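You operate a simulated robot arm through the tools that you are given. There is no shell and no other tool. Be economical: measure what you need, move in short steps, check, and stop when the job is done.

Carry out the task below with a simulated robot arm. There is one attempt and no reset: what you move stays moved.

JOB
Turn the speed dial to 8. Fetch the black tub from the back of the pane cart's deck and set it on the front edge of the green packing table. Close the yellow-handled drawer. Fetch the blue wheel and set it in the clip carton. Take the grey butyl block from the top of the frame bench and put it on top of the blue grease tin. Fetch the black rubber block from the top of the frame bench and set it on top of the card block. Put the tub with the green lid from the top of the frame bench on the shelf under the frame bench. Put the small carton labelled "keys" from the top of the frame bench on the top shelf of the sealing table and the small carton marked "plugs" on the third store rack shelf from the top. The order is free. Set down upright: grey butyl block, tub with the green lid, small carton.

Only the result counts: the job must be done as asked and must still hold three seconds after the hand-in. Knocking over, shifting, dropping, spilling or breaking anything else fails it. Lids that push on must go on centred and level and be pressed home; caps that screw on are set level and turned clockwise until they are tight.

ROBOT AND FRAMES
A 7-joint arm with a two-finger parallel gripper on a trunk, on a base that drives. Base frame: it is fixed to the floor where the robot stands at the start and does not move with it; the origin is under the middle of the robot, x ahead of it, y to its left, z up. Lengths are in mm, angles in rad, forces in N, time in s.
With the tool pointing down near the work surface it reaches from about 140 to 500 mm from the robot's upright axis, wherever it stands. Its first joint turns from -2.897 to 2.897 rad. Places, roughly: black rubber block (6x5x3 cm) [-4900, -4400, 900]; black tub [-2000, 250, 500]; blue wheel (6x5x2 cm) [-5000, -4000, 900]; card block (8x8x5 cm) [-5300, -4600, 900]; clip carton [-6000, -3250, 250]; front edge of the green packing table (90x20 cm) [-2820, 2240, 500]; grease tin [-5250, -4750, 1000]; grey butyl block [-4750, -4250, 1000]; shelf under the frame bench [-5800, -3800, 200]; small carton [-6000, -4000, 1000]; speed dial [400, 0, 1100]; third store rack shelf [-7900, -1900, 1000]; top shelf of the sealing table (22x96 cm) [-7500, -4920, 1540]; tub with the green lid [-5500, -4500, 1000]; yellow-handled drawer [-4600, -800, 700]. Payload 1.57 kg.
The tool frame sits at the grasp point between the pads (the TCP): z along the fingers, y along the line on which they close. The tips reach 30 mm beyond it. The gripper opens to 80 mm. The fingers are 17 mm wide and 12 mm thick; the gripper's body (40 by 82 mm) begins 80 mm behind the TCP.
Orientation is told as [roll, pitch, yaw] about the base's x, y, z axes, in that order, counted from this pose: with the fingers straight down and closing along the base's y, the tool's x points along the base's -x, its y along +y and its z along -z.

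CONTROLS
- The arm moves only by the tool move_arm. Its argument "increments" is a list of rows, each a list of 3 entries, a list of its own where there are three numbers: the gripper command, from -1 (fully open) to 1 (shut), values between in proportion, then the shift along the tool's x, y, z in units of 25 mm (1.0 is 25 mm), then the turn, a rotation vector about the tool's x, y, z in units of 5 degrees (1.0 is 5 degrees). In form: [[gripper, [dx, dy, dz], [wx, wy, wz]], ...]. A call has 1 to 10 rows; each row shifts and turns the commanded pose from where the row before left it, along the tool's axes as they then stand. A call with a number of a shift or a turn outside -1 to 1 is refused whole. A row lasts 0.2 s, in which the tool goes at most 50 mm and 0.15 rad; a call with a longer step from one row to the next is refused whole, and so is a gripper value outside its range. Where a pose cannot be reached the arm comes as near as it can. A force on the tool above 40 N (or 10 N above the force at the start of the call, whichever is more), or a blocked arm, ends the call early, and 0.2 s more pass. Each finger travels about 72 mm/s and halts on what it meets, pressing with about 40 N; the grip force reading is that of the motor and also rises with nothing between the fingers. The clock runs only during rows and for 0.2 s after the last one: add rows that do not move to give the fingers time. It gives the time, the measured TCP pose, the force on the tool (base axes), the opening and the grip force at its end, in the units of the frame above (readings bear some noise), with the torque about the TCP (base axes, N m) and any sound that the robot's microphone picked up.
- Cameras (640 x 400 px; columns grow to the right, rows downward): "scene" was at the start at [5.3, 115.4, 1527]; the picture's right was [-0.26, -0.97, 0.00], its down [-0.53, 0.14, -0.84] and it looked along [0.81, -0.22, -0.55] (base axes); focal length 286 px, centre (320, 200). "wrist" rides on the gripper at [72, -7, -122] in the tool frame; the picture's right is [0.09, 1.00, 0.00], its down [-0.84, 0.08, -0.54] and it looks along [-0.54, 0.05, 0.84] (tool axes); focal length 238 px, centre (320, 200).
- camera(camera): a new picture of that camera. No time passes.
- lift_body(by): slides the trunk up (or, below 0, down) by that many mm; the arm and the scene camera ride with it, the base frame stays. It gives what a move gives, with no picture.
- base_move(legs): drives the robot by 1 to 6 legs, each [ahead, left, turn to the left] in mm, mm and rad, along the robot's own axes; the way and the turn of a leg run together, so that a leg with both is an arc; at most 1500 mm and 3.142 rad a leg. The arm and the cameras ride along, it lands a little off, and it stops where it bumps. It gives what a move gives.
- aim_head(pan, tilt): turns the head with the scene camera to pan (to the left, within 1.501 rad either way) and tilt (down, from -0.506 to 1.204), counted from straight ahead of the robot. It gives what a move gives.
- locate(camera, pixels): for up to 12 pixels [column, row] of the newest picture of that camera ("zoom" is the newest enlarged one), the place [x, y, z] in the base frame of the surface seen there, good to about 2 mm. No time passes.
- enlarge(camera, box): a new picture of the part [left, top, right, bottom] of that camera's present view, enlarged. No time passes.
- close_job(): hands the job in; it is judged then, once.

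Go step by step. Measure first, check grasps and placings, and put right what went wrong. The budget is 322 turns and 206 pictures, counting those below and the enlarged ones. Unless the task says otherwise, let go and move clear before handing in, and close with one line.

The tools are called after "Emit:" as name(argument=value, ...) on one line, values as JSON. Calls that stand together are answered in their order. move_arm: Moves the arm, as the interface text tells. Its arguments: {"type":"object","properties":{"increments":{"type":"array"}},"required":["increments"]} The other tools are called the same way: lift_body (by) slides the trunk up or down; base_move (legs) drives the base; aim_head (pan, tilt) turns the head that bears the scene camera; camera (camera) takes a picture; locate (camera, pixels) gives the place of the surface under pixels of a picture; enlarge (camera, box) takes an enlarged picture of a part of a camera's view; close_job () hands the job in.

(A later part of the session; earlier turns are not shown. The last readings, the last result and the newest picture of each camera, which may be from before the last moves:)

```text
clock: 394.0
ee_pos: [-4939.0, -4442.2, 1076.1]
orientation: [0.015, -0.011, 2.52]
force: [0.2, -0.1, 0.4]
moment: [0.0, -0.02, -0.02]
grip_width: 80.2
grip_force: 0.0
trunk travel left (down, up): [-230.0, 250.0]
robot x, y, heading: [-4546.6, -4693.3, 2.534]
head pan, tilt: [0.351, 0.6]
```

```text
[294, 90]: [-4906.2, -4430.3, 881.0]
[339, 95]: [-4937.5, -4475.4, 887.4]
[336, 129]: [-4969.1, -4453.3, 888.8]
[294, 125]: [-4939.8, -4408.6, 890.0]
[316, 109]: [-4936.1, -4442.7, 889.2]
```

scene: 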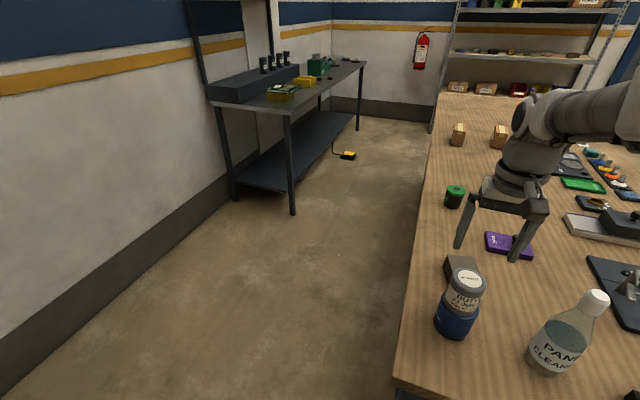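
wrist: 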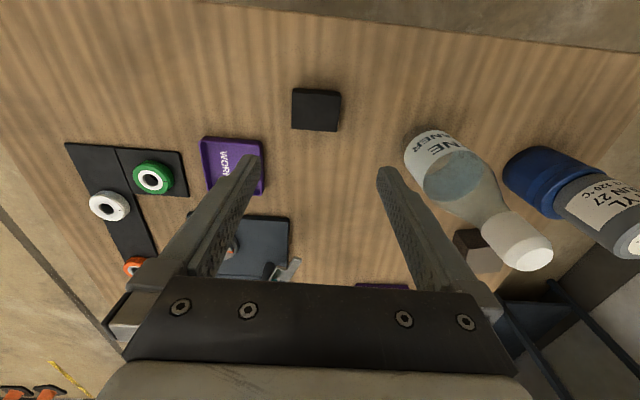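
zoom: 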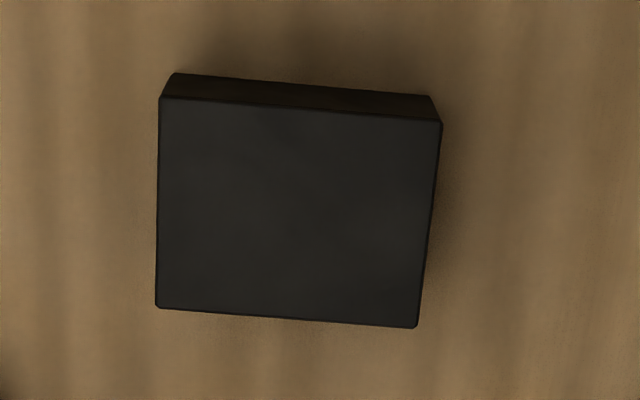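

Block centred under the tool and rotated about 5°. Align, lower and grip.

Emit:
move_arm(increments=[[-1, [0, 0, 0], [0, 0, 1]], [-1, [0, 0, 0], [0, 0, 0]]])

Emit:
lift_body(by=-150)

Emit:
move_arm(increments=[[-1, [0, 0, 0.8], [0, 0, 0]], [-1, [0, 0, 0.48], [0, 0, 0]], [-1, [0, 0, 0], [0, 0, 0]], [0.2, [0, 0, 0], [0, 0, 0]], [0.6, [0, 0, 0], [0, 0, 0]], [0.6, [0, 0, 0], [0, 0, 0]]])

Emit:
camera(camera="wrist")

```text
clock: 394.6
ee_pos: [-4940.0, -4443.4, 1076.7]
orientation: [0.017, -0.011, 2.432]
force: [0.4, 0.0, 0.5]
moment: [-0.04, -0.01, 0.02]
grip_width: 80.3
grip_force: 0.0
trunk travel left (down, up): [-230.0, 250.0]
robot x, y, heading: [-4544.8, -4694.1, 2.534]
head pan, tilt: [0.351, 0.6]
```

```text
clock: 396.4
ee_pos: [-4940.0, -4443.1, 927.0]
orientation: [0.016, -0.011, 2.434]
force: [-0.1, 1.0, 0.0]
moment: [0.02, 0.03, 0.02]
grip_width: 79.8
grip_force: 0.0
trunk travel left (down, up): [-80.0, 400.0]
robot x, y, heading: [-4549.2, -4695.1, 2.532]
head pan, tilt: [0.351, 0.6]
```

```text
clock: 397.8
ee_pos: [-4939.7, -4442.8, 892.7]
orientation: [0.017, -0.01, 2.433]
force: [-0.3, 0.1, 0.4]
moment: [0.02, -0.02, 0.01]
grip_width: 60.1
grip_force: 39.9
trunk travel left (down, up): [-80.0, 400.0]
robot x, y, heading: [-4549.2, -4693.5, 2.535]
head pan, tilt: [0.351, 0.6]
```

```text
119 pictures are left
```

wrist: 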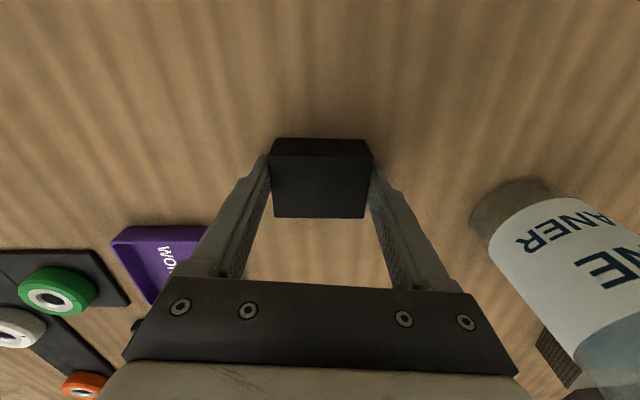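

Gripped (60 mm). Lift high, then drive around to the bench's back side above the card block.

Emit:
move_arm(increments=[[0.6, [0, 0, -0.5], [0, 0, 0]], [0.6, [0, 0, -1], [0, 0, 0]], [0.6, [0, 0, -1], [0, 0, 0]], [0.6, [0, 0, -1], [0, 0, 0]], [0.6, [0, 0, -1], [0, 0, 0]], [0.6, [0, 0, -1], [0, 0, 0]], [0.6, [0, 0, -1], [0, 0, 0]], [0.6, [0, 0, -1], [0, 0, 0]]])

Emit:
lift_body(by=180)

Emit:
base_move(legs=[[0, 830, 0], [0, 0, -1.588], [0, 666, 0]])

Emit:
aim_head(pan=0.1, tilt=0.7)

Emit:
camera(camera="scene")

Emit:
camera(camera="wrist")

```text
clock: 399.6
ee_pos: [-4938.2, -4441.8, 1082.1]
orientation: [0.014, -0.011, 2.433]
force: [-0.7, -0.7, -0.6]
moment: [0.01, -0.01, 0.03]
grip_width: 60.0
grip_force: 39.5
trunk travel left (down, up): [-80.0, 400.0]
robot x, y, heading: [-4546.8, -4691.5, 2.537]
head pan, tilt: [0.351, 0.6]
```

```text
clock: 401.6
ee_pos: [-4937.8, -4441.7, 1261.6]
orientation: [0.015, -0.01, 2.434]
force: [-0.7, 0.3, -1.6]
moment: [-0.01, -0.01, -0.01]
grip_width: 59.6
grip_force: 40.0
trunk travel left (down, up): [-260.0, 220.0]
robot x, y, heading: [-4546.2, -4693.4, 2.537]
head pan, tilt: [0.351, 0.6]
```

```text
clock: 418.5
ee_pos: [-5286.8, -4579.6, 1260.5]
orientation: [0.015, -0.009, 0.804]
force: [-0.2, -0.3, -0.8]
moment: [0.02, 0.0, 0.02]
grip_width: 59.3
grip_force: 39.8
trunk travel left (down, up): [-260.0, 220.0]
robot x, y, heading: [-5559.4, -4956.2, 0.909]
head pan, tilt: [0.351, 0.6]
```

```text
clock: 419.2
ee_pos: [-5285.8, -4578.8, 1260.3]
orientation: [0.016, -0.011, 0.805]
force: [0.8, -0.4, -0.5]
moment: [0.0, -0.03, 0.0]
grip_width: 59.2
grip_force: 39.9
trunk travel left (down, up): [-260.0, 220.0]
robot x, y, heading: [-5559.5, -4955.2, 0.907]
head pan, tilt: [0.099, 0.7]
```

```text
118 pictures are left
```

scene: 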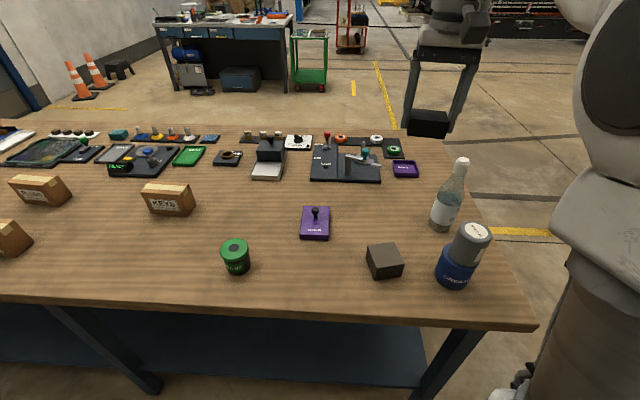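

```text
117 pictures are left
```

wrist: 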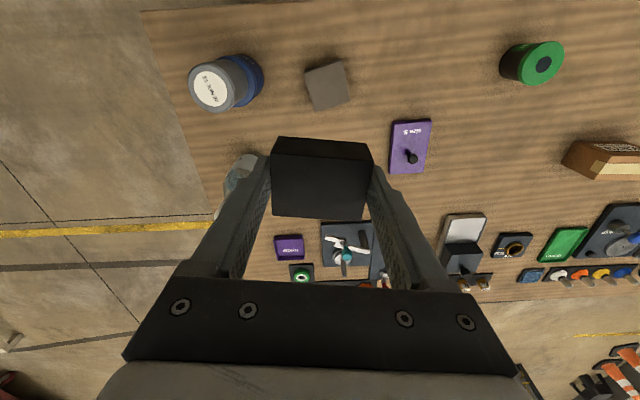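

Carton (170,200) reads "KEYS". Now remeasure the card block at (384,260).

Emit:
enlarge(camera="scene", box=[350, 230, 420, 290])

```text
6.67 times, centred on (385, 260) of scene
```

zoom: 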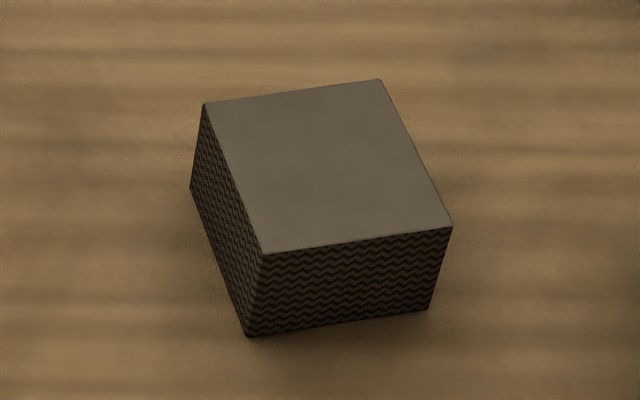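

Emit:
locate(camera="zoom", pixels=[[209, 107], [379, 83], [448, 224], [266, 249], [325, 165]])

```text
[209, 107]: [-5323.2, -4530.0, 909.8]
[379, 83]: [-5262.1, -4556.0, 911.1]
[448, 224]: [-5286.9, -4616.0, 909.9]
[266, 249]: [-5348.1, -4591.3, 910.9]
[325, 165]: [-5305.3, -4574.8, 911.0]
```

Card block centre (-5305,-4573), top 910.5, rotated. Align the rubber block and lower with the trunk.

Emit:
move_arm(increments=[[0.6, [0.36, 0.71, 0], [0, 0, 0]], [0.6, [0, 0, 0], [0, 0, -1]], [0.6, [0, 0, 0], [0, 0, -1]], [0.6, [0, 0, 0], [0, 0, -1]], [0.6, [0, 0, 0], [0, 0, -1]], [0.6, [0, 0, 0], [0, 0, -0.2]], [0.6, [0, 0, 0], [0, 0, 0]]])

Emit:
lift_body(by=-250)

Emit:
camera(camera="wrist")

Emit:
enlarge(camera="scene", box=[340, 130, 500, 250])

```text
clock: 420.9
ee_pos: [-5305.6, -4573.9, 1260.3]
orientation: [0.012, -0.016, 1.171]
force: [-0.6, 0.6, -0.3]
moment: [0.02, 0.0, 0.05]
grip_width: 59.3
grip_force: 40.3
trunk travel left (down, up): [-260.0, 220.0]
robot x, y, heading: [-5561.6, -4956.1, 0.906]
head pan, tilt: [0.099, 0.7]
```

```text
clock: 423.4
ee_pos: [-5304.6, -4573.2, 1011.2]
orientation: [0.009, -0.017, 1.171]
force: [0.3, 0.3, -1.3]
moment: [0.02, -0.03, 0.0]
grip_width: 59.1
grip_force: 40.5
trunk travel left (down, up): [-10.0, 470.0]
robot x, y, heading: [-5560.6, -4954.1, 0.905]
head pan, tilt: [0.099, 0.7]
```

```text
115 pictures are left
```

wrist: 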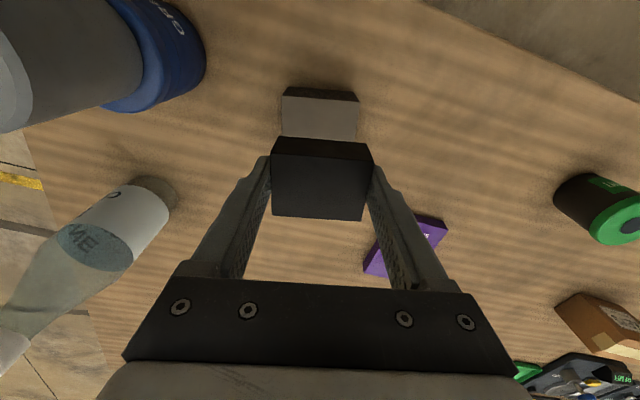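

```text
3.33 times, centred on (420, 190) of scene
```

zoom: 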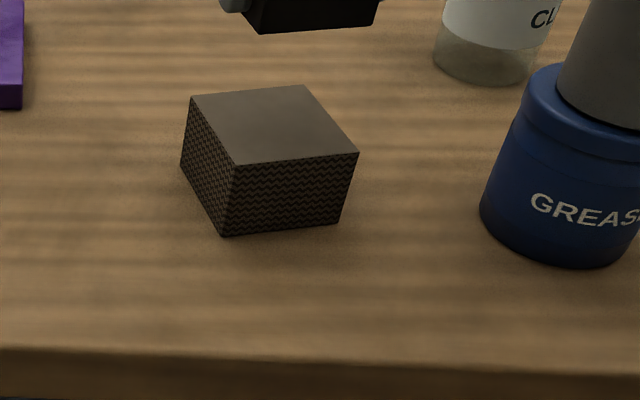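

Well aligned. Lower 68 mm gently.

Emit:
move_arm(increments=[[0.6, [0, 0, 0.9], [0, 0, 0]], [0.6, [0, 0, 0.9], [0, 0, 0]], [0.6, [0, 0, 0.65], [0, 0, 0]], [0.6, [0, 0, 0.15], [0, 0, 0]], [0.6, [0, 0, 0.1], [0, 0, 0]], [0.6, [0, 0, 0.04], [0, 0, 0]], [0.6, [0, 0, 0], [0, 0, 0]]])

Emit:
camera(camera="wrist")

```text
clock: 425.0
ee_pos: [-5303.7, -4572.0, 943.6]
orientation: [0.01, -0.02, 1.172]
force: [-0.6, -1.7, 12.2]
moment: [-0.24, -0.31, -0.01]
grip_width: 59.2
grip_force: 40.2
trunk travel left (down, up): [-10.0, 470.0]
robot x, y, heading: [-5560.9, -4956.9, 0.911]
head pan, tilt: [0.099, 0.7]
```

```text
113 pictures are left
```

wrist: 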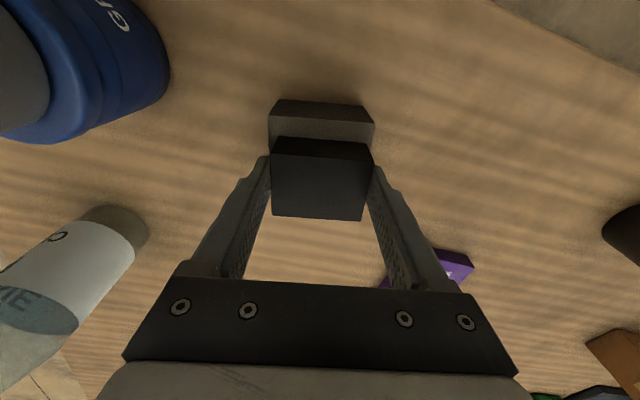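

Contact made (12 N). Release and rise.

Emit:
move_arm(increments=[[0.6, [0, 0, -0.03], [0, 0, 0]], [-0.6, [0, 0, 0], [0, 0, 0]], [-1, [0, 0, 0], [0, 0, 0]], [-1, [0, 0, 0], [0, 0, 0]], [-1, [0, 0, -0.5], [0, 0, 0]], [-1, [0, 0, -1], [0, 0, 0]], [-1, [0, 0, -1], [0, 0, 0]], [-1, [0, 0, -1], [0, 0, 0]], [-1, [0, 0, -1], [0, 0, 0]], [-1, [0, 0, -1], [0, 0, 0]]])

Emit:
lift_body(by=300)

Emit:
camera(camera="scene")

Emit:
enlarge(camera="scene", box=[180, 200, 420, 320])

```text
clock: 427.2
ee_pos: [-5304.3, -4573.0, 1081.6]
orientation: [0.009, -0.016, 1.174]
force: [0.6, 0.9, 0.7]
moment: [0.0, 0.04, 0.01]
grip_width: 79.9
grip_force: 0.1
trunk travel left (down, up): [-10.0, 470.0]
robot x, y, heading: [-5554.6, -4956.0, 0.907]
head pan, tilt: [0.099, 0.7]
```

```text
clock: 430.2
ee_pos: [-5305.9, -4572.5, 1380.4]
orientation: [0.011, -0.016, 1.171]
force: [-1.0, 0.3, 0.3]
moment: [0.03, 0.02, 0.04]
grip_width: 80.0
grip_force: 0.0
trunk travel left (down, up): [-310.0, 170.0]
robot x, y, heading: [-5557.7, -4955.7, 0.907]
head pan, tilt: [0.099, 0.7]
```

```text
112 pictures are left
```

scene: 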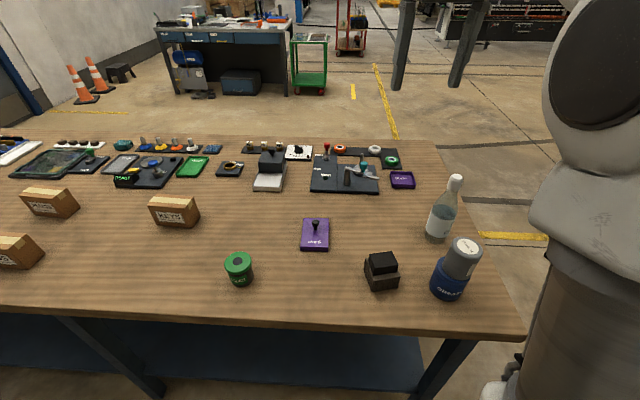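

```text
2.67 times, centred on (300, 260) of scene
```

zoom: 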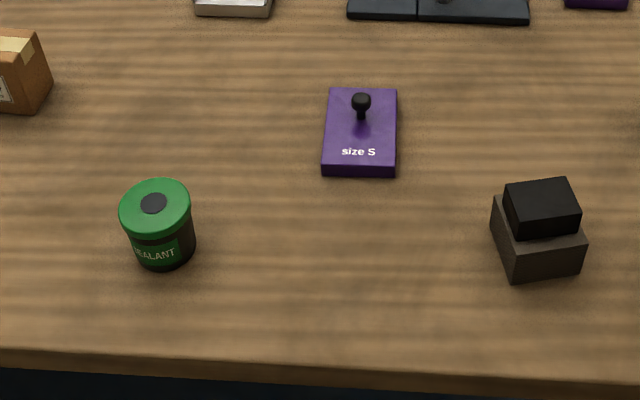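

The rubber block sits on the card block. Next, measure the green-lidded tub.

Emit:
enlarge(camera="scene", box=[210, 240, 270, 300])

```text
6.67 times, centred on (240, 270) of scene
```

zoom: 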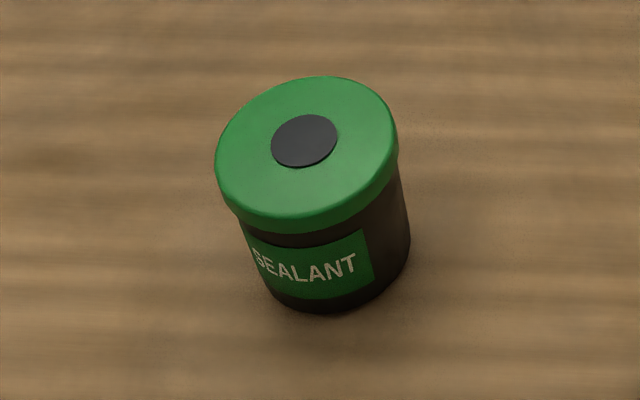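

Emit:
locate(camera="zoom", pixels=[[305, 140], [218, 165], [395, 135], [325, 80], [290, 215], [295, 240], [250, 250], [408, 215], [315, 305], [317, 260], [400, 250], [258, 270]])

Emit:
locate(camera="scene", pixels=[[240, 312], [400, 328], [240, 335], [300, 345], [200, 345], [150, 390], [420, 385], [420, 340]])

```text
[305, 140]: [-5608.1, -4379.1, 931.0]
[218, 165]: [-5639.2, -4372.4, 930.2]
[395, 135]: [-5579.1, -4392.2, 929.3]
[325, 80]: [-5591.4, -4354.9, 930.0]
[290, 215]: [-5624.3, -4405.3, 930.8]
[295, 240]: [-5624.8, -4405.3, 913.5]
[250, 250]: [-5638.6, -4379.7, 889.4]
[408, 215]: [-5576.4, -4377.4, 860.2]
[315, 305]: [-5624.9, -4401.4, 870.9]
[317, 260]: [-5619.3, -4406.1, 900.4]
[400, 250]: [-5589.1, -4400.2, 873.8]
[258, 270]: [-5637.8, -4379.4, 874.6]
```

```text
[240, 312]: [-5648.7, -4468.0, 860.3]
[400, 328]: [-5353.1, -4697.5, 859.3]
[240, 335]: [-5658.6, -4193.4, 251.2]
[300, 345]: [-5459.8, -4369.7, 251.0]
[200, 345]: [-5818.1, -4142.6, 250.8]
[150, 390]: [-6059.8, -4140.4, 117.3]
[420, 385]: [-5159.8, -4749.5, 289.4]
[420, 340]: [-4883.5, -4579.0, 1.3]
```

Tub: centre (-5608,-4380), body ~58 mm, lid 913–930. I'll grip its body with the tool tilted 60° so that the same pose can set it upright on the low shelf. First back off, realign, and tilt.

Emit:
base_move(legs=[[-250, 0, 0], [0, 0, 0.035], [0, 340, 0]])

Emit:
move_arm(increments=[[-1, [0, 0, 0], [0, 0, 1]], [-1, [0, 0, 0], [0, 0, 1]], [-1, [0, 0, 0], [0, 0, 1.0]], [-1, [0, 0, 0], [0, -1, 0]], [-1, [0, 0, 0], [0, -1, 0]], [-1, [0, 0, 0], [0, -1, 0]], [-1, [0, 0, 0], [0, -1, 0]], [-1, [0, 0, 0], [0, -1, 0]], [-1, [0, 0, 0], [0, -1, 0]]])

Emit:
move_arm(increments=[[-1, [0, 0, 0], [0, -1, 0]], [-1, [0, 0, 0], [0, -1, 0]], [-1, [0, 0, 0], [0, -1, 0]], [-1, [0, 0, 0], [0, -1, 0]], [-1, [0, 0, 0], [0, -1, 0]], [-1, [0, 0, 0], [0, -1, 0]], [-1, [-0.5, 0, 0.87], [0, 0, 0]], [-1, [-0.5, 0, 0.87], [0, 0, 0]], [-1, [-0.5, 0, 0.87], [0, 0, 0]], [-1, [-0.5, 0, 0.87], [0, 0, 0]]])

Emit:
lift_body(by=-300)

Emit:
camera(camera="scene")

```text
clock: 435.6
ee_pos: [-5742.8, -4562.0, 1381.5]
orientation: [0.011, -0.017, 1.202]
force: [0.9, -0.3, 0.8]
moment: [-0.01, 0.02, 0.01]
grip_width: 80.1
grip_force: 0.0
trunk travel left (down, up): [-310.0, 170.0]
robot x, y, heading: [-5983.9, -4949.0, 0.937]
head pan, tilt: [0.099, 0.7]
```

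```text
clock: 437.6
ee_pos: [-5743.7, -4562.7, 1381.1]
orientation: [0.015, -0.538, 0.931]
force: [0.1, -0.2, 0.3]
moment: [0.04, 0.02, 0.01]
grip_width: 80.0
grip_force: 0.1
trunk travel left (down, up): [-310.0, 170.0]
robot x, y, heading: [-5983.9, -4948.7, 0.942]
head pan, tilt: [0.099, 0.7]
```

```text
clock: 439.8
ee_pos: [-5683.4, -4479.1, 1381.2]
orientation: [0.029, -1.059, 0.912]
force: [-0.5, 0.6, 0.0]
moment: [-0.01, 0.0, -0.02]
grip_width: 79.8
grip_force: 0.0
trunk travel left (down, up): [-310.0, 170.0]
robot x, y, heading: [-5983.8, -4951.9, 0.934]
head pan, tilt: [0.099, 0.7]
```

```text
clock: 442.8
ee_pos: [-5685.0, -4479.7, 1081.5]
orientation: [0.028, -1.059, 0.916]
force: [0.9, -0.3, 0.1]
moment: [0.03, 0.01, 0.01]
grip_width: 80.0
grip_force: 0.0
trunk travel left (down, up): [-10.0, 470.0]
robot x, y, heading: [-5984.1, -4953.0, 0.94]
head pan, tilt: [0.099, 0.7]
```

```text
109 pictures are left
```

scene: 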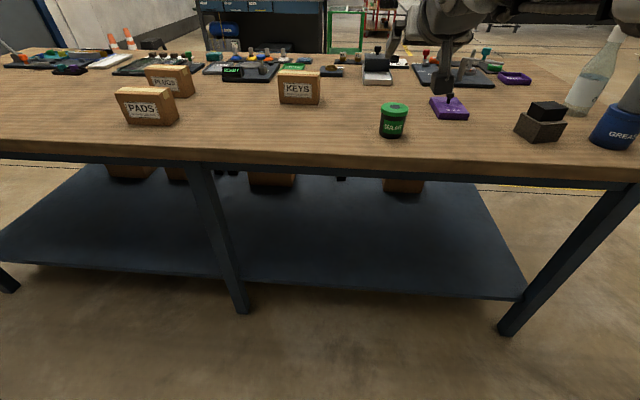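

Labels are now readable: PADS, PLUGS (170,82), KEYS (298,88). Refine tub position from this view and the shelf's back edge.

Emit:
locate(camera="scene", pixels=[[394, 106], [381, 108], [407, 108], [394, 137], [382, 128], [405, 128], [230, 284], [520, 298], [20, 263], [380, 270], [300, 160], [394, 125]])

Emit:
camera(camera="wrist")

```text
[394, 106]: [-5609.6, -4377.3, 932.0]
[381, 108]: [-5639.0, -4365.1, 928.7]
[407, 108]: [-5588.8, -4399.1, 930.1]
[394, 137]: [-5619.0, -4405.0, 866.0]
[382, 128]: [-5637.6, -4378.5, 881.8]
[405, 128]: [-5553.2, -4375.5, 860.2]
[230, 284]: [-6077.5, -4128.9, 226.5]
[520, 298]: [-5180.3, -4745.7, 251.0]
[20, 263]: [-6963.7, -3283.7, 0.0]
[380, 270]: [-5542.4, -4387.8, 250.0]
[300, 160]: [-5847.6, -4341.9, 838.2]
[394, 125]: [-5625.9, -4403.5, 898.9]
```

```text
108 pictures are left
```

wrist: 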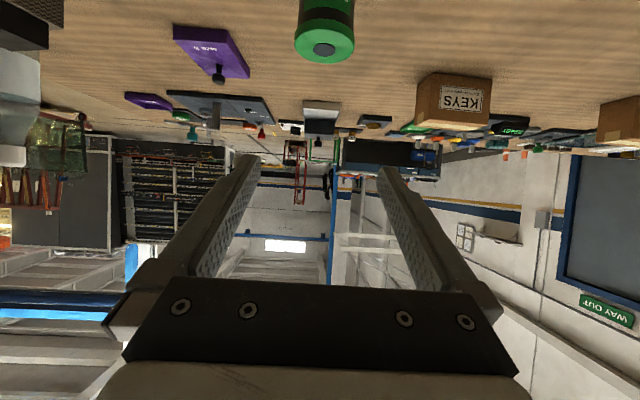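

Descend 193 mm in the tilted pose, staying in front of the tub.

Emit:
move_arm(increments=[[-1, [0.962, 0, 0.54], [0, 0, 0]], [-1, [0.962, 0, 0.54], [0, 0, 0]], [-1, [0.962, 0, 0.54], [0, 0, 0]], [-1, [0.962, 0, 0.54], [0, 0, 0]], [-1, [0.962, 0, 0.54], [0, 0, 0]], [-1, [0.962, 0, 0.54], [0, 0, 0]], [-1, [0.8, 0, 0.45], [0, 0, 0]], [-1, [0, 0, 0], [0, 0, 0]]])

Emit:
camera(camera="wrist")

Emit:
camera(camera="scene")

```text
clock: 444.6
ee_pos: [-5686.4, -4479.3, 891.4]
orientation: [0.03, -1.061, 0.915]
force: [0.9, 0.7, 0.3]
moment: [0.01, -0.01, -0.01]
grip_width: 79.9
grip_force: 0.1
trunk travel left (down, up): [-10.0, 470.0]
robot x, y, heading: [-5985.6, -4950.2, 0.938]
head pan, tilt: [0.099, 0.7]
```

```text
107 pictures are left
```

wrist: 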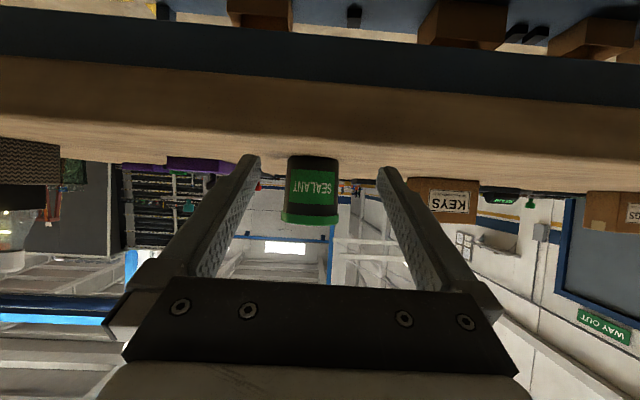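

```text
106 pictures are left
```

scene: 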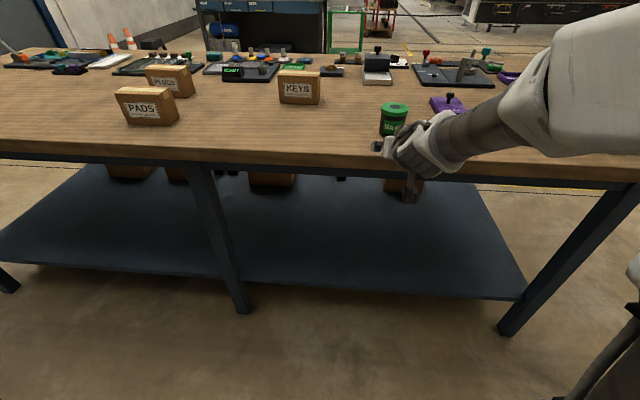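

The tub lies centred between the fingers. Small correction (3 mm down, 4 mm right), then drive ahead 123.

Emit:
move_arm(increments=[[-1, [0.1, -0.16, 0.06], [0, 0, 0]], [-1, [0, 0, 0], [0, 0, 0]]])

Emit:
base_move(legs=[[121, 0, 0]])

Emit:
camera(camera="wrist")

Emit:
enlarge(camera="scene", box=[320, 80, 480, 220])

```text
clock: 445.2
ee_pos: [-5681.9, -4480.6, 889.6]
orientation: [0.028, -1.061, 0.916]
force: [-0.7, -0.2, -0.2]
moment: [0.0, -0.01, 0.03]
grip_width: 79.9
grip_force: 0.0
trunk travel left (down, up): [-10.0, 470.0]
robot x, y, heading: [-5982.3, -4945.5, 0.936]
head pan, tilt: [0.099, 0.7]
```

```text
clock: 446.6
ee_pos: [-5611.4, -4382.9, 890.5]
orientation: [0.028, -1.059, 0.917]
force: [0.6, 0.5, -0.9]
moment: [-0.01, -0.02, 0.01]
grip_width: 79.8
grip_force: 0.0
trunk travel left (down, up): [-10.0, 470.0]
robot x, y, heading: [-5911.3, -4851.2, 0.942]
head pan, tilt: [0.099, 0.7]
```

```text
105 pictures are left
```

wrist: 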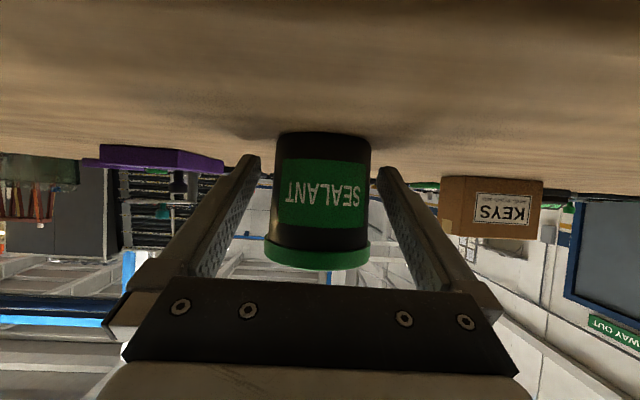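

```text
2.86 times, centred on (400, 150) of scene
```

zoom: 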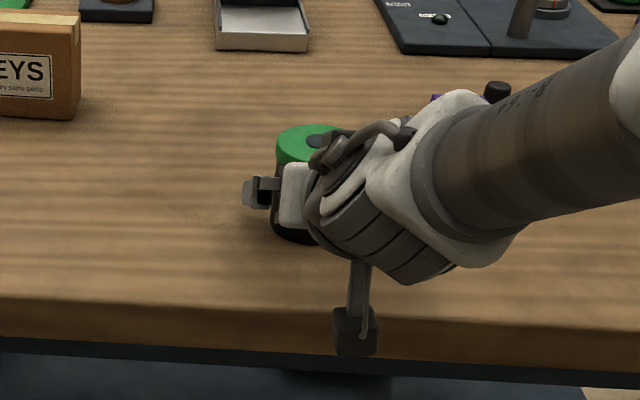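

The tub is between the fingers and the camera clears the edge. Close.

Emit:
move_arm(increments=[[-0.3, [0, 0, 0], [0, 0, 0]], [0.2, [0, 0, 0], [0, 0, 0]], [0.5, [0, 0, 0], [0, 0, 0]], [0.5, [0, 0, 0], [0, 0, 0]]])

Emit:
camera(camera="wrist")

```text
clock: 447.6
ee_pos: [-5612.2, -4383.4, 890.3]
orientation: [0.027, -1.059, 0.916]
force: [-0.8, 0.5, 1.3]
moment: [-0.02, -0.01, 0.03]
grip_width: 59.3
grip_force: 40.1
trunk travel left (down, up): [-10.0, 470.0]
robot x, y, heading: [-5913.5, -4851.8, 0.933]
head pan, tilt: [0.099, 0.7]
```

```text
103 pictures are left
```

wrist: 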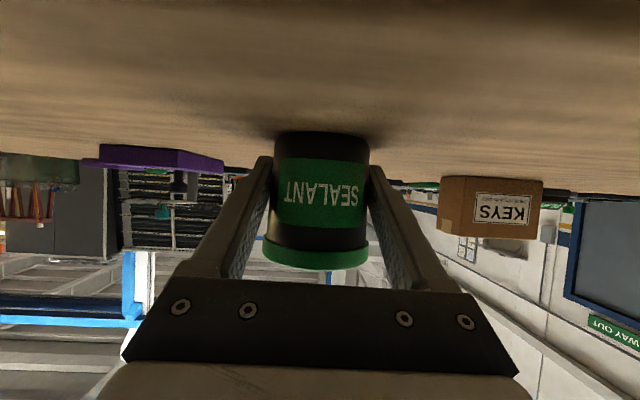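

Gripped (59.3 mm). Lift 60, back off 350, then lower outside the bench.

Emit:
lift_body(by=60)

Emit:
base_move(legs=[[-300, 0, 0]])

Emit:
lift_body(by=-70)

Emit:
move_arm(increments=[[0.5, [0.962, 0, 0.54], [0, 0, 0]], [0.5, [0.962, 0, 0.54], [0, 0, 0]], [0.5, [0.962, 0, 0.54], [0, 0, 0]], [0.5, [0.962, 0, 0.54], [0, 0, 0]], [0.5, [0.962, 0, 0.54], [0, 0, 0]], [0.5, [0.962, 0, 0.54], [0, 0, 0]], [0.5, [0.962, 0, 0.54], [0, 0, 0]], [0.5, [0.962, 0, 0.54], [0, 0, 0]], [0.5, [0.962, 0, 0.54], [0, 0, 0]], [0.5, [0.962, 0, 0.54], [0, 0, 0]]])

Emit:
move_arm(increments=[[0.5, [0.962, 0, 0.54], [0, 0, 0]], [0.5, [0.962, 0, 0.54], [0, 0, 0]], [0.5, [0.962, 0, 0.54], [0, 0, 0]], [0.5, [0.962, 0, 0.54], [0, 0, 0]], [0.5, [0.962, 0, 0.54], [0, 0, 0]], [0.5, [0.962, 0, 0.54], [0, 0, 0]], [0.5, [0.962, 0, 0.54], [0, 0, 0]], [0.5, [0.962, 0, 0.54], [0, 0, 0]]])

Emit:
camera(camera="scene")

```text
clock: 448.6
ee_pos: [-5611.2, -4383.4, 949.7]
orientation: [0.028, -1.06, 0.917]
force: [0.4, -0.3, -1.7]
moment: [-0.03, 0.04, -0.02]
grip_width: 59.0
grip_force: 40.4
trunk travel left (down, up): [-70.0, 410.0]
robot x, y, heading: [-5914.9, -4853.8, 0.938]
head pan, tilt: [0.099, 0.7]
```

```text
clock: 451.2
ee_pos: [-5788.2, -4626.6, 951.0]
orientation: [0.028, -1.059, 0.912]
force: [0.5, 0.7, -1.5]
moment: [-0.02, 0.02, -0.05]
grip_width: 59.2
grip_force: 40.1
trunk travel left (down, up): [-70.0, 410.0]
robot x, y, heading: [-6094.4, -5096.5, 0.931]
head pan, tilt: [0.099, 0.7]
```

```text
clock: 452.3
ee_pos: [-5788.0, -4626.6, 878.9]
orientation: [0.028, -1.06, 0.91]
force: [0.4, 0.8, -1.7]
moment: [-0.02, 0.0, -0.01]
grip_width: 59.2
grip_force: 40.0
trunk travel left (down, up): [0.0, 480.0]
robot x, y, heading: [-6094.2, -5095.9, 0.934]
head pan, tilt: [0.099, 0.7]
```

```text
clock: 454.5
ee_pos: [-5788.8, -4624.0, 615.9]
orientation: [0.027, -1.058, 0.913]
force: [-0.4, 0.3, -2.4]
moment: [-0.01, 0.01, 0.02]
grip_width: 59.4
grip_force: 40.3
out of reach, approached as far as the arm can: row 10
trunk travel left (down, up): [0.0, 480.0]
robot x, y, heading: [-6093.9, -5094.3, 0.939]
head pan, tilt: [0.099, 0.7]
```

```text
clock: 456.3
ee_pos: [-5790.1, -4623.9, 615.0]
orientation: [0.028, -1.058, 0.912]
force: [-0.6, 0.3, -1.8]
moment: [-0.01, -0.02, 0.02]
grip_width: 59.5
grip_force: 39.4
out of reach, approached as far as the arm can: row 1, 2, 3, 4, 5, 6, 7, 8
trunk travel left (down, up): [0.0, 480.0]
robot x, y, heading: [-6095.7, -5097.7, 0.935]
head pan, tilt: [0.099, 0.7]
```

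```text
102 pictures are left
```

scene: 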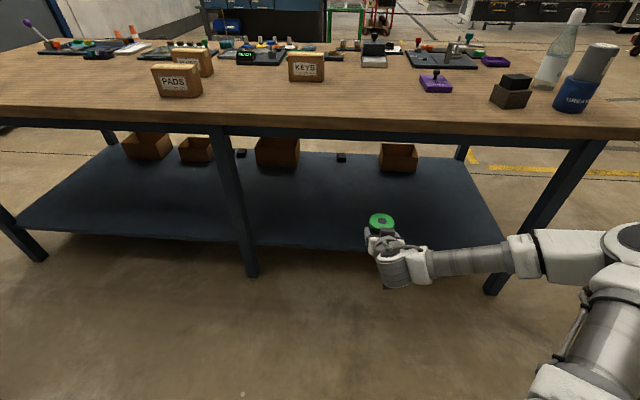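

The arm drifted into an elbow-out posture and can't go lower. I'll undo: raise, return the tool to vertical and pull in, then lower and tilt again as I did for the wheel.

Emit:
move_arm(increments=[[0.5, [-0.962, 0, -0.54], [0, 0, 0]], [0.5, [-0.962, 0, -0.54], [0, 0, 0]], [0.5, [-0.962, 0, -0.54], [0, 0, 0]], [0.5, [-0.962, 0, -0.54], [0, 0, 0]], [0.5, [-0.962, 0, -0.54], [0, 0, 0]], [0.5, [-0.962, 0, -0.54], [0, 0, 0]], [0.5, [-0.962, 0, -0.54], [0, 0, 0]]])

Emit:
move_arm(increments=[[0.5, [0, 0, 0], [0, 1, 0]], [0.5, [0, 0, 0], [0, 1, 0]], [0.5, [0, 0, 0], [0, 1, 0]], [0.5, [0, 0, 0], [0, 1, 0]], [0.5, [0, 0, 0], [0, 1, 0]], [0.5, [0, 0, 0], [0, 1, 0]], [0.5, [0, 0, 0], [0, 1, 0]], [0.5, [0, 0, 0], [0, 1, 0]], [0.5, [0, 0, 0], [0, 1, 0]], [0.5, [0, 0, 0], [0, 1, 0]]])

Emit:
move_arm(increments=[[0.5, [0, 0, 0], [0, 1, 0]], [0.5, [0, 0, 0], [0, 1, 0]], [0.5, [1, 0, 0], [0, 0, 0]], [0.5, [1, 0, 0], [0, 0, 0]], [0.5, [1, 0, 0], [0, 0, 0]], [0.5, [1, 0, 0], [0, 0, 0]]])

Emit:
camera(camera="scene")

```text
clock: 457.9
ee_pos: [-5786.5, -4625.8, 808.8]
orientation: [0.03, -1.059, 0.912]
force: [-0.4, 0.0, -2.9]
moment: [-0.02, 0.02, 0.0]
grip_width: 59.2
grip_force: 40.0
trunk travel left (down, up): [0.0, 480.0]
robot x, y, heading: [-6094.1, -5098.3, 0.935]
head pan, tilt: [0.099, 0.7]
```

```text
clock: 460.1
ee_pos: [-5786.4, -4626.9, 808.6]
orientation: [0.014, -0.186, 0.934]
force: [-0.1, -0.4, -2.0]
moment: [-0.04, 0.02, 0.03]
grip_width: 59.1
grip_force: 40.5
trunk travel left (down, up): [0.0, 480.0]
robot x, y, heading: [-6092.4, -5094.9, 0.931]
head pan, tilt: [0.099, 0.7]
```

```text
clock: 461.5
ee_pos: [-5847.8, -4708.3, 808.3]
orientation: [0.013, -0.012, 0.935]
force: [-0.7, 0.7, -1.5]
moment: [-0.01, 0.03, -0.04]
grip_width: 59.0
grip_force: 40.1
trunk travel left (down, up): [0.0, 480.0]
robot x, y, heading: [-6092.0, -5095.2, 0.934]
head pan, tilt: [0.099, 0.7]
```

```text
101 pictures are left
```

scene: 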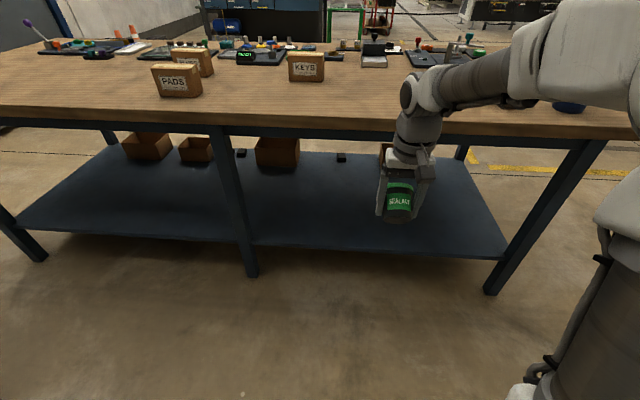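

Now lower vertically to about 530 as before.

Emit:
move_arm(increments=[[0.5, [0, 0, 1], [0, 0, 0]], [0.5, [0, 0, 1], [0, 0, 0]], [0.5, [0, 0, 1], [0, 0, 0]], [0.5, [0, 0, 1], [0, 0, 0]], [0.5, [0, 0, 1], [0, 0, 0]], [0.5, [0, 0, 1], [0, 0, 0]], [0.5, [0, 0, 1], [0, 0, 0]], [0.5, [0, 0, 1], [0, 0, 0]], [0.5, [0, 0, 1], [0, 0, 0]], [0.5, [0, 0, 1], [0, 0, 0]]])

Emit:
move_arm(increments=[[0.5, [0, 0, 0], [0, -1, 0]], [0.5, [0, 0, 0], [0, -1, 0]], [0.5, [0, 0, 0], [0, -1, 0]], [0.5, [0, 0, 0], [0, -1, 0]], [0.5, [0, 0, 0], [0, -1, 0]], [0.5, [0, 0, 0], [0, -1, 0]], [0.5, [0, 0, 0], [0, -1, 0]], [0.5, [0, 0, 0], [0, -1, 0]], [0.5, [0, 0, 0], [0, -1, 0]]])

Emit:
move_arm(increments=[[0.5, [0.9, 0, 0.88], [0, 0, 0]], [0.5, [0.9, 0, 0.88], [0, 0, 0]], [0.5, [0.9, 0, 0.88], [0, 0, 0]], [0.5, [0.9, 0, 0.88], [0, 0, 0]], [0.5, [0.9, 0, 0.88], [0, 0, 0]], [0.5, [0.5, 0, 0.5], [0, 0, 0]]])

Emit:
camera(camera="scene")

```text
clock: 463.7
ee_pos: [-5846.7, -4701.1, 556.0]
orientation: [0.015, -0.012, 0.936]
force: [-0.3, 0.1, -2.1]
moment: [-0.01, 0.01, 0.01]
grip_width: 59.0
grip_force: 40.2
trunk travel left (down, up): [0.0, 480.0]
robot x, y, heading: [-6092.2, -5099.5, 0.937]
head pan, tilt: [0.099, 0.7]
```

```text
clock: 465.7
ee_pos: [-5848.6, -4702.4, 557.7]
orientation: [0.019, -0.799, 0.923]
force: [-0.6, -0.1, -2.1]
moment: [-0.02, 0.02, -0.01]
grip_width: 59.2
grip_force: 39.9
trunk travel left (down, up): [0.0, 480.0]
robot x, y, heading: [-6089.0, -5097.6, 0.931]
head pan, tilt: [0.099, 0.7]
```

```text
clock: 467.1
ee_pos: [-5851.4, -4698.6, 383.8]
orientation: [0.018, -0.798, 0.92]
force: [-0.2, 0.3, -2.2]
moment: [-0.01, 0.01, -0.02]
grip_width: 59.1
grip_force: 40.3
trunk travel left (down, up): [0.0, 480.0]
robot x, y, heading: [-6094.2, -5095.0, 0.932]
head pan, tilt: [0.099, 0.7]
```

```text
100 pictures are left
```

scene: 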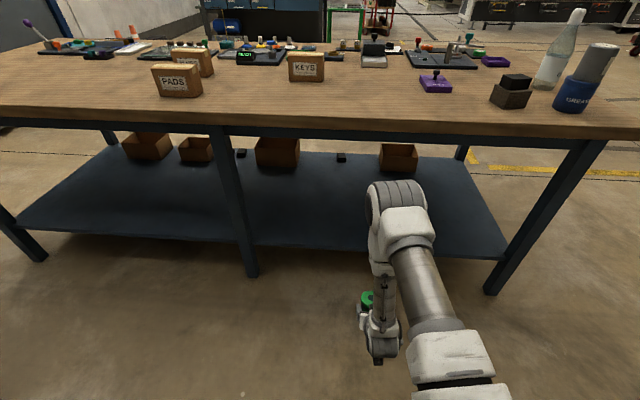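

Posture is good now. Finish the tilt to 60.7°, extend forward, and view.

Emit:
move_arm(increments=[[0.5, [0, 0, 0], [0, -1, 0]], [0.5, [0, 0, 0], [0, -1, 0]], [0.5, [0, 0, 0], [0, -1, 0]], [0.5, [-0.549, 0, 0.977], [0, 0, 0]], [0.5, [-0.549, 0, 0.977], [0, 0, 0]], [0.5, [-0.549, 0, 0.977], [0, 0, 0]], [0.5, [-0.549, 0, 0.977], [0, 0, 0]], [0.5, [-0.549, 0, 0.977], [0, 0, 0]], [0.5, [-0.549, 0, 0.977], [0, 0, 0]], [0.5, [-0.2, 0, 0.36], [0, 0, 0]]])

Emit:
camera(camera="scene")

Emit:
locate(camera="scene", pixels=[[395, 182], [385, 190], [370, 215], [410, 190]])

```text
clock: 469.3
ee_pos: [-5744.8, -4558.1, 382.3]
orientation: [0.028, -1.06, 0.911]
force: [0.5, 0.6, -1.0]
moment: [-0.01, 0.01, -0.03]
grip_width: 59.3
grip_force: 40.0
trunk travel left (down, up): [0.0, 480.0]
robot x, y, heading: [-6095.7, -5092.7, 0.931]
head pan, tilt: [0.099, 0.7]
```

```text
99 pictures are left
```

scene: 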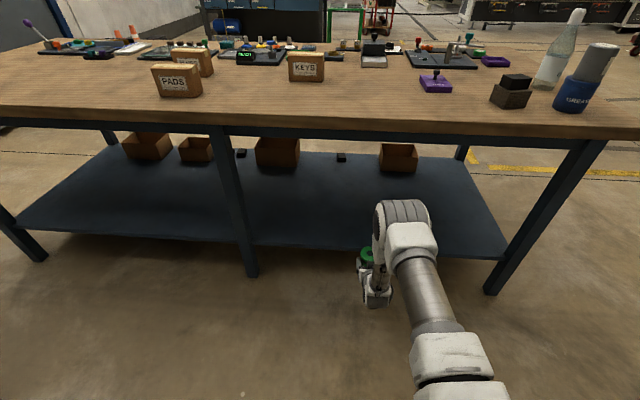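

```text
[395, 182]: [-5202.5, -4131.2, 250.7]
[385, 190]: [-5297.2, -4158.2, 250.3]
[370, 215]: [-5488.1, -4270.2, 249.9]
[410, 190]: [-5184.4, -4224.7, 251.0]
```

Emit:
locate(camera="scene", pixels=[[395, 204], [405, 202], [385, 215], [370, 258], [420, 215]])

```text
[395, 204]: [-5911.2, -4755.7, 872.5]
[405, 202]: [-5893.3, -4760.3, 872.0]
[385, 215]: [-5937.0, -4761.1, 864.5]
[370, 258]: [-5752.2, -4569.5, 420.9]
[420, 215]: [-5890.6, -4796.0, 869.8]
```

Clear. Drive ahead 275 mm beneath the bench top.

Emit:
base_move(legs=[[275, 0, 0]])

Emit:
camera(camera="scene")

Emit:
camera(camera="wrist")

```text
clock: 471.6
ee_pos: [-5580.1, -4341.4, 383.8]
orientation: [0.026, -1.059, 0.908]
force: [-1.1, 0.6, -3.0]
moment: [0.0, 0.03, 0.01]
grip_width: 59.1
grip_force: 40.4
trunk travel left (down, up): [0.0, 480.0]
robot x, y, heading: [-5929.9, -4880.6, 0.931]
head pan, tilt: [0.099, 0.7]
```

```text
98 pictures are left
```

scene: 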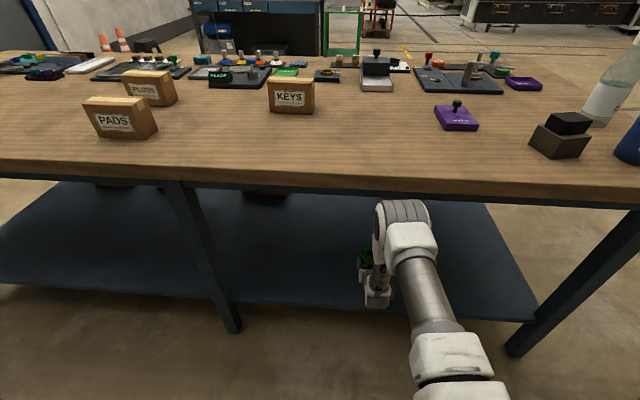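

```text
97 pictures are left
```

wrist: 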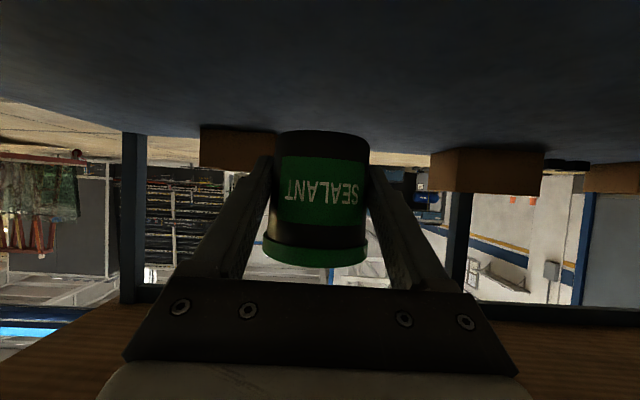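

Over the shelf (95 mm inside its back edge). Lower 103 mm.

Emit:
move_arm(increments=[[0.5, [0.962, 0, 0.54], [0, 0, 0]], [0.5, [0.962, 0, 0.54], [0, 0, 0]], [0.5, [0.962, 0, 0.54], [0, 0, 0]], [0.5, [0.35, 0, 0.197], [0, 0, 0]], [0.5, [0.2, 0, 0.112], [0, 0, 0]], [0.5, [0.1, 0, 0.056], [0, 0, 0]], [0.5, [0, 0, 0], [0, 0, 0]]])

```text
clock: 473.2
ee_pos: [-5581.6, -4340.3, 281.5]
orientation: [0.028, -1.061, 0.907]
force: [-1.1, -0.5, -0.4]
moment: [-0.04, -0.08, 0.0]
grip_width: 59.0
grip_force: 40.0
trunk travel left (down, up): [0.0, 480.0]
robot x, y, heading: [-5930.0, -4875.8, 0.926]
head pan, tilt: [0.099, 0.7]
```

Nearly touching; settle 1 mm more, release, and draw straight back.

Emit:
move_arm(increments=[[0.5, [0.05, 0, 0.03], [0, 0, 0]], [0.5, [0, 0, 0], [0, 0, 0]], [-0.5, [0, 0, 0], [0, 0, 0]], [-1, [0, 0, 0], [0, 0, 0]], [-1, [0, 0, 0], [0, 0, 0]]])

Emit:
camera(camera="wrist")

Emit:
base_move(legs=[[-300, 0, 0]])

Emit:
camera(camera="scene")

Emit:
camera(camera="wrist")

```text
clock: 474.4
ee_pos: [-5580.7, -4340.3, 279.0]
orientation: [0.028, -1.059, 0.908]
force: [-0.1, -0.4, 0.3]
moment: [-0.04, 0.04, -0.05]
grip_width: 79.8
grip_force: 0.1
trunk travel left (down, up): [0.0, 480.0]
robot x, y, heading: [-5931.7, -4879.3, 0.93]
head pan, tilt: [0.099, 0.7]
```

```text
96 pictures are left
```

wrist: 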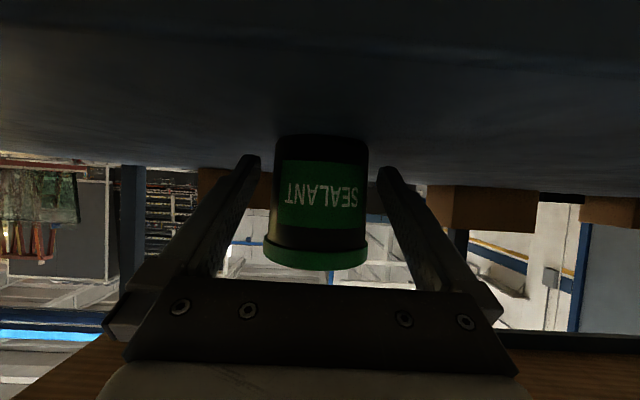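

```text
clock: 477.0
ee_pos: [-5760.4, -4577.3, 279.3]
orientation: [0.03, -1.061, 0.909]
force: [-0.2, 0.4, 0.0]
moment: [0.01, 0.04, 0.0]
grip_width: 79.9
grip_force: 0.1
trunk travel left (down, up): [0.0, 480.0]
robot x, y, heading: [-6107.1, -5116.0, 0.93]
head pan, tilt: [0.099, 0.7]
```

```text
95 pictures are left
```

scene: 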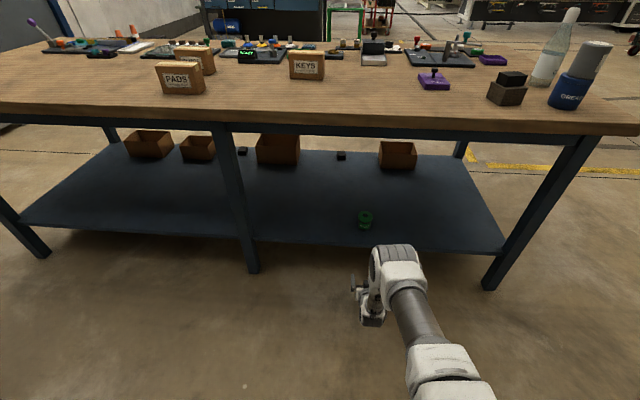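

```text
94 pictures are left
```

wrist: 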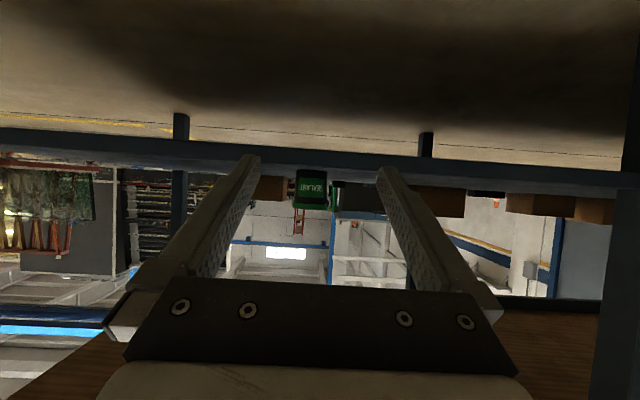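

The tub stands upright on the shelf. Now examine the cartons.

Emit:
enlarge(camera="scene", box=[150, 35, 340, 110])

```text
3.37 times, centred on (245, 72) of scene
```

zoom: 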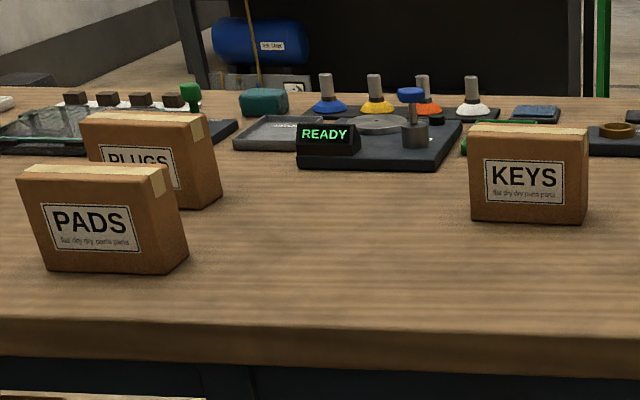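

Emit:
locate(camera="zoom", pixels=[[473, 138], [586, 138], [480, 126], [588, 129], [472, 218], [585, 222], [82, 118], [190, 122], [207, 115], [215, 205], [530, 132], [150, 117]])

```text
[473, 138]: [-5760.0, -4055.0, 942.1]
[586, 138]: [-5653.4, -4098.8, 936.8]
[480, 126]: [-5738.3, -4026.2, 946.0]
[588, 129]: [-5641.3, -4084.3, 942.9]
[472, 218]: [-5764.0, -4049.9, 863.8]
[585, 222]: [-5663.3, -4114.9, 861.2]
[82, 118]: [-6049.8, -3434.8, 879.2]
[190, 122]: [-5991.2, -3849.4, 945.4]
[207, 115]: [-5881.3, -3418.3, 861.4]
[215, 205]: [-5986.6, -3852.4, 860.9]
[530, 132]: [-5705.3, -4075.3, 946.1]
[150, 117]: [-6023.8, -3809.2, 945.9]
```

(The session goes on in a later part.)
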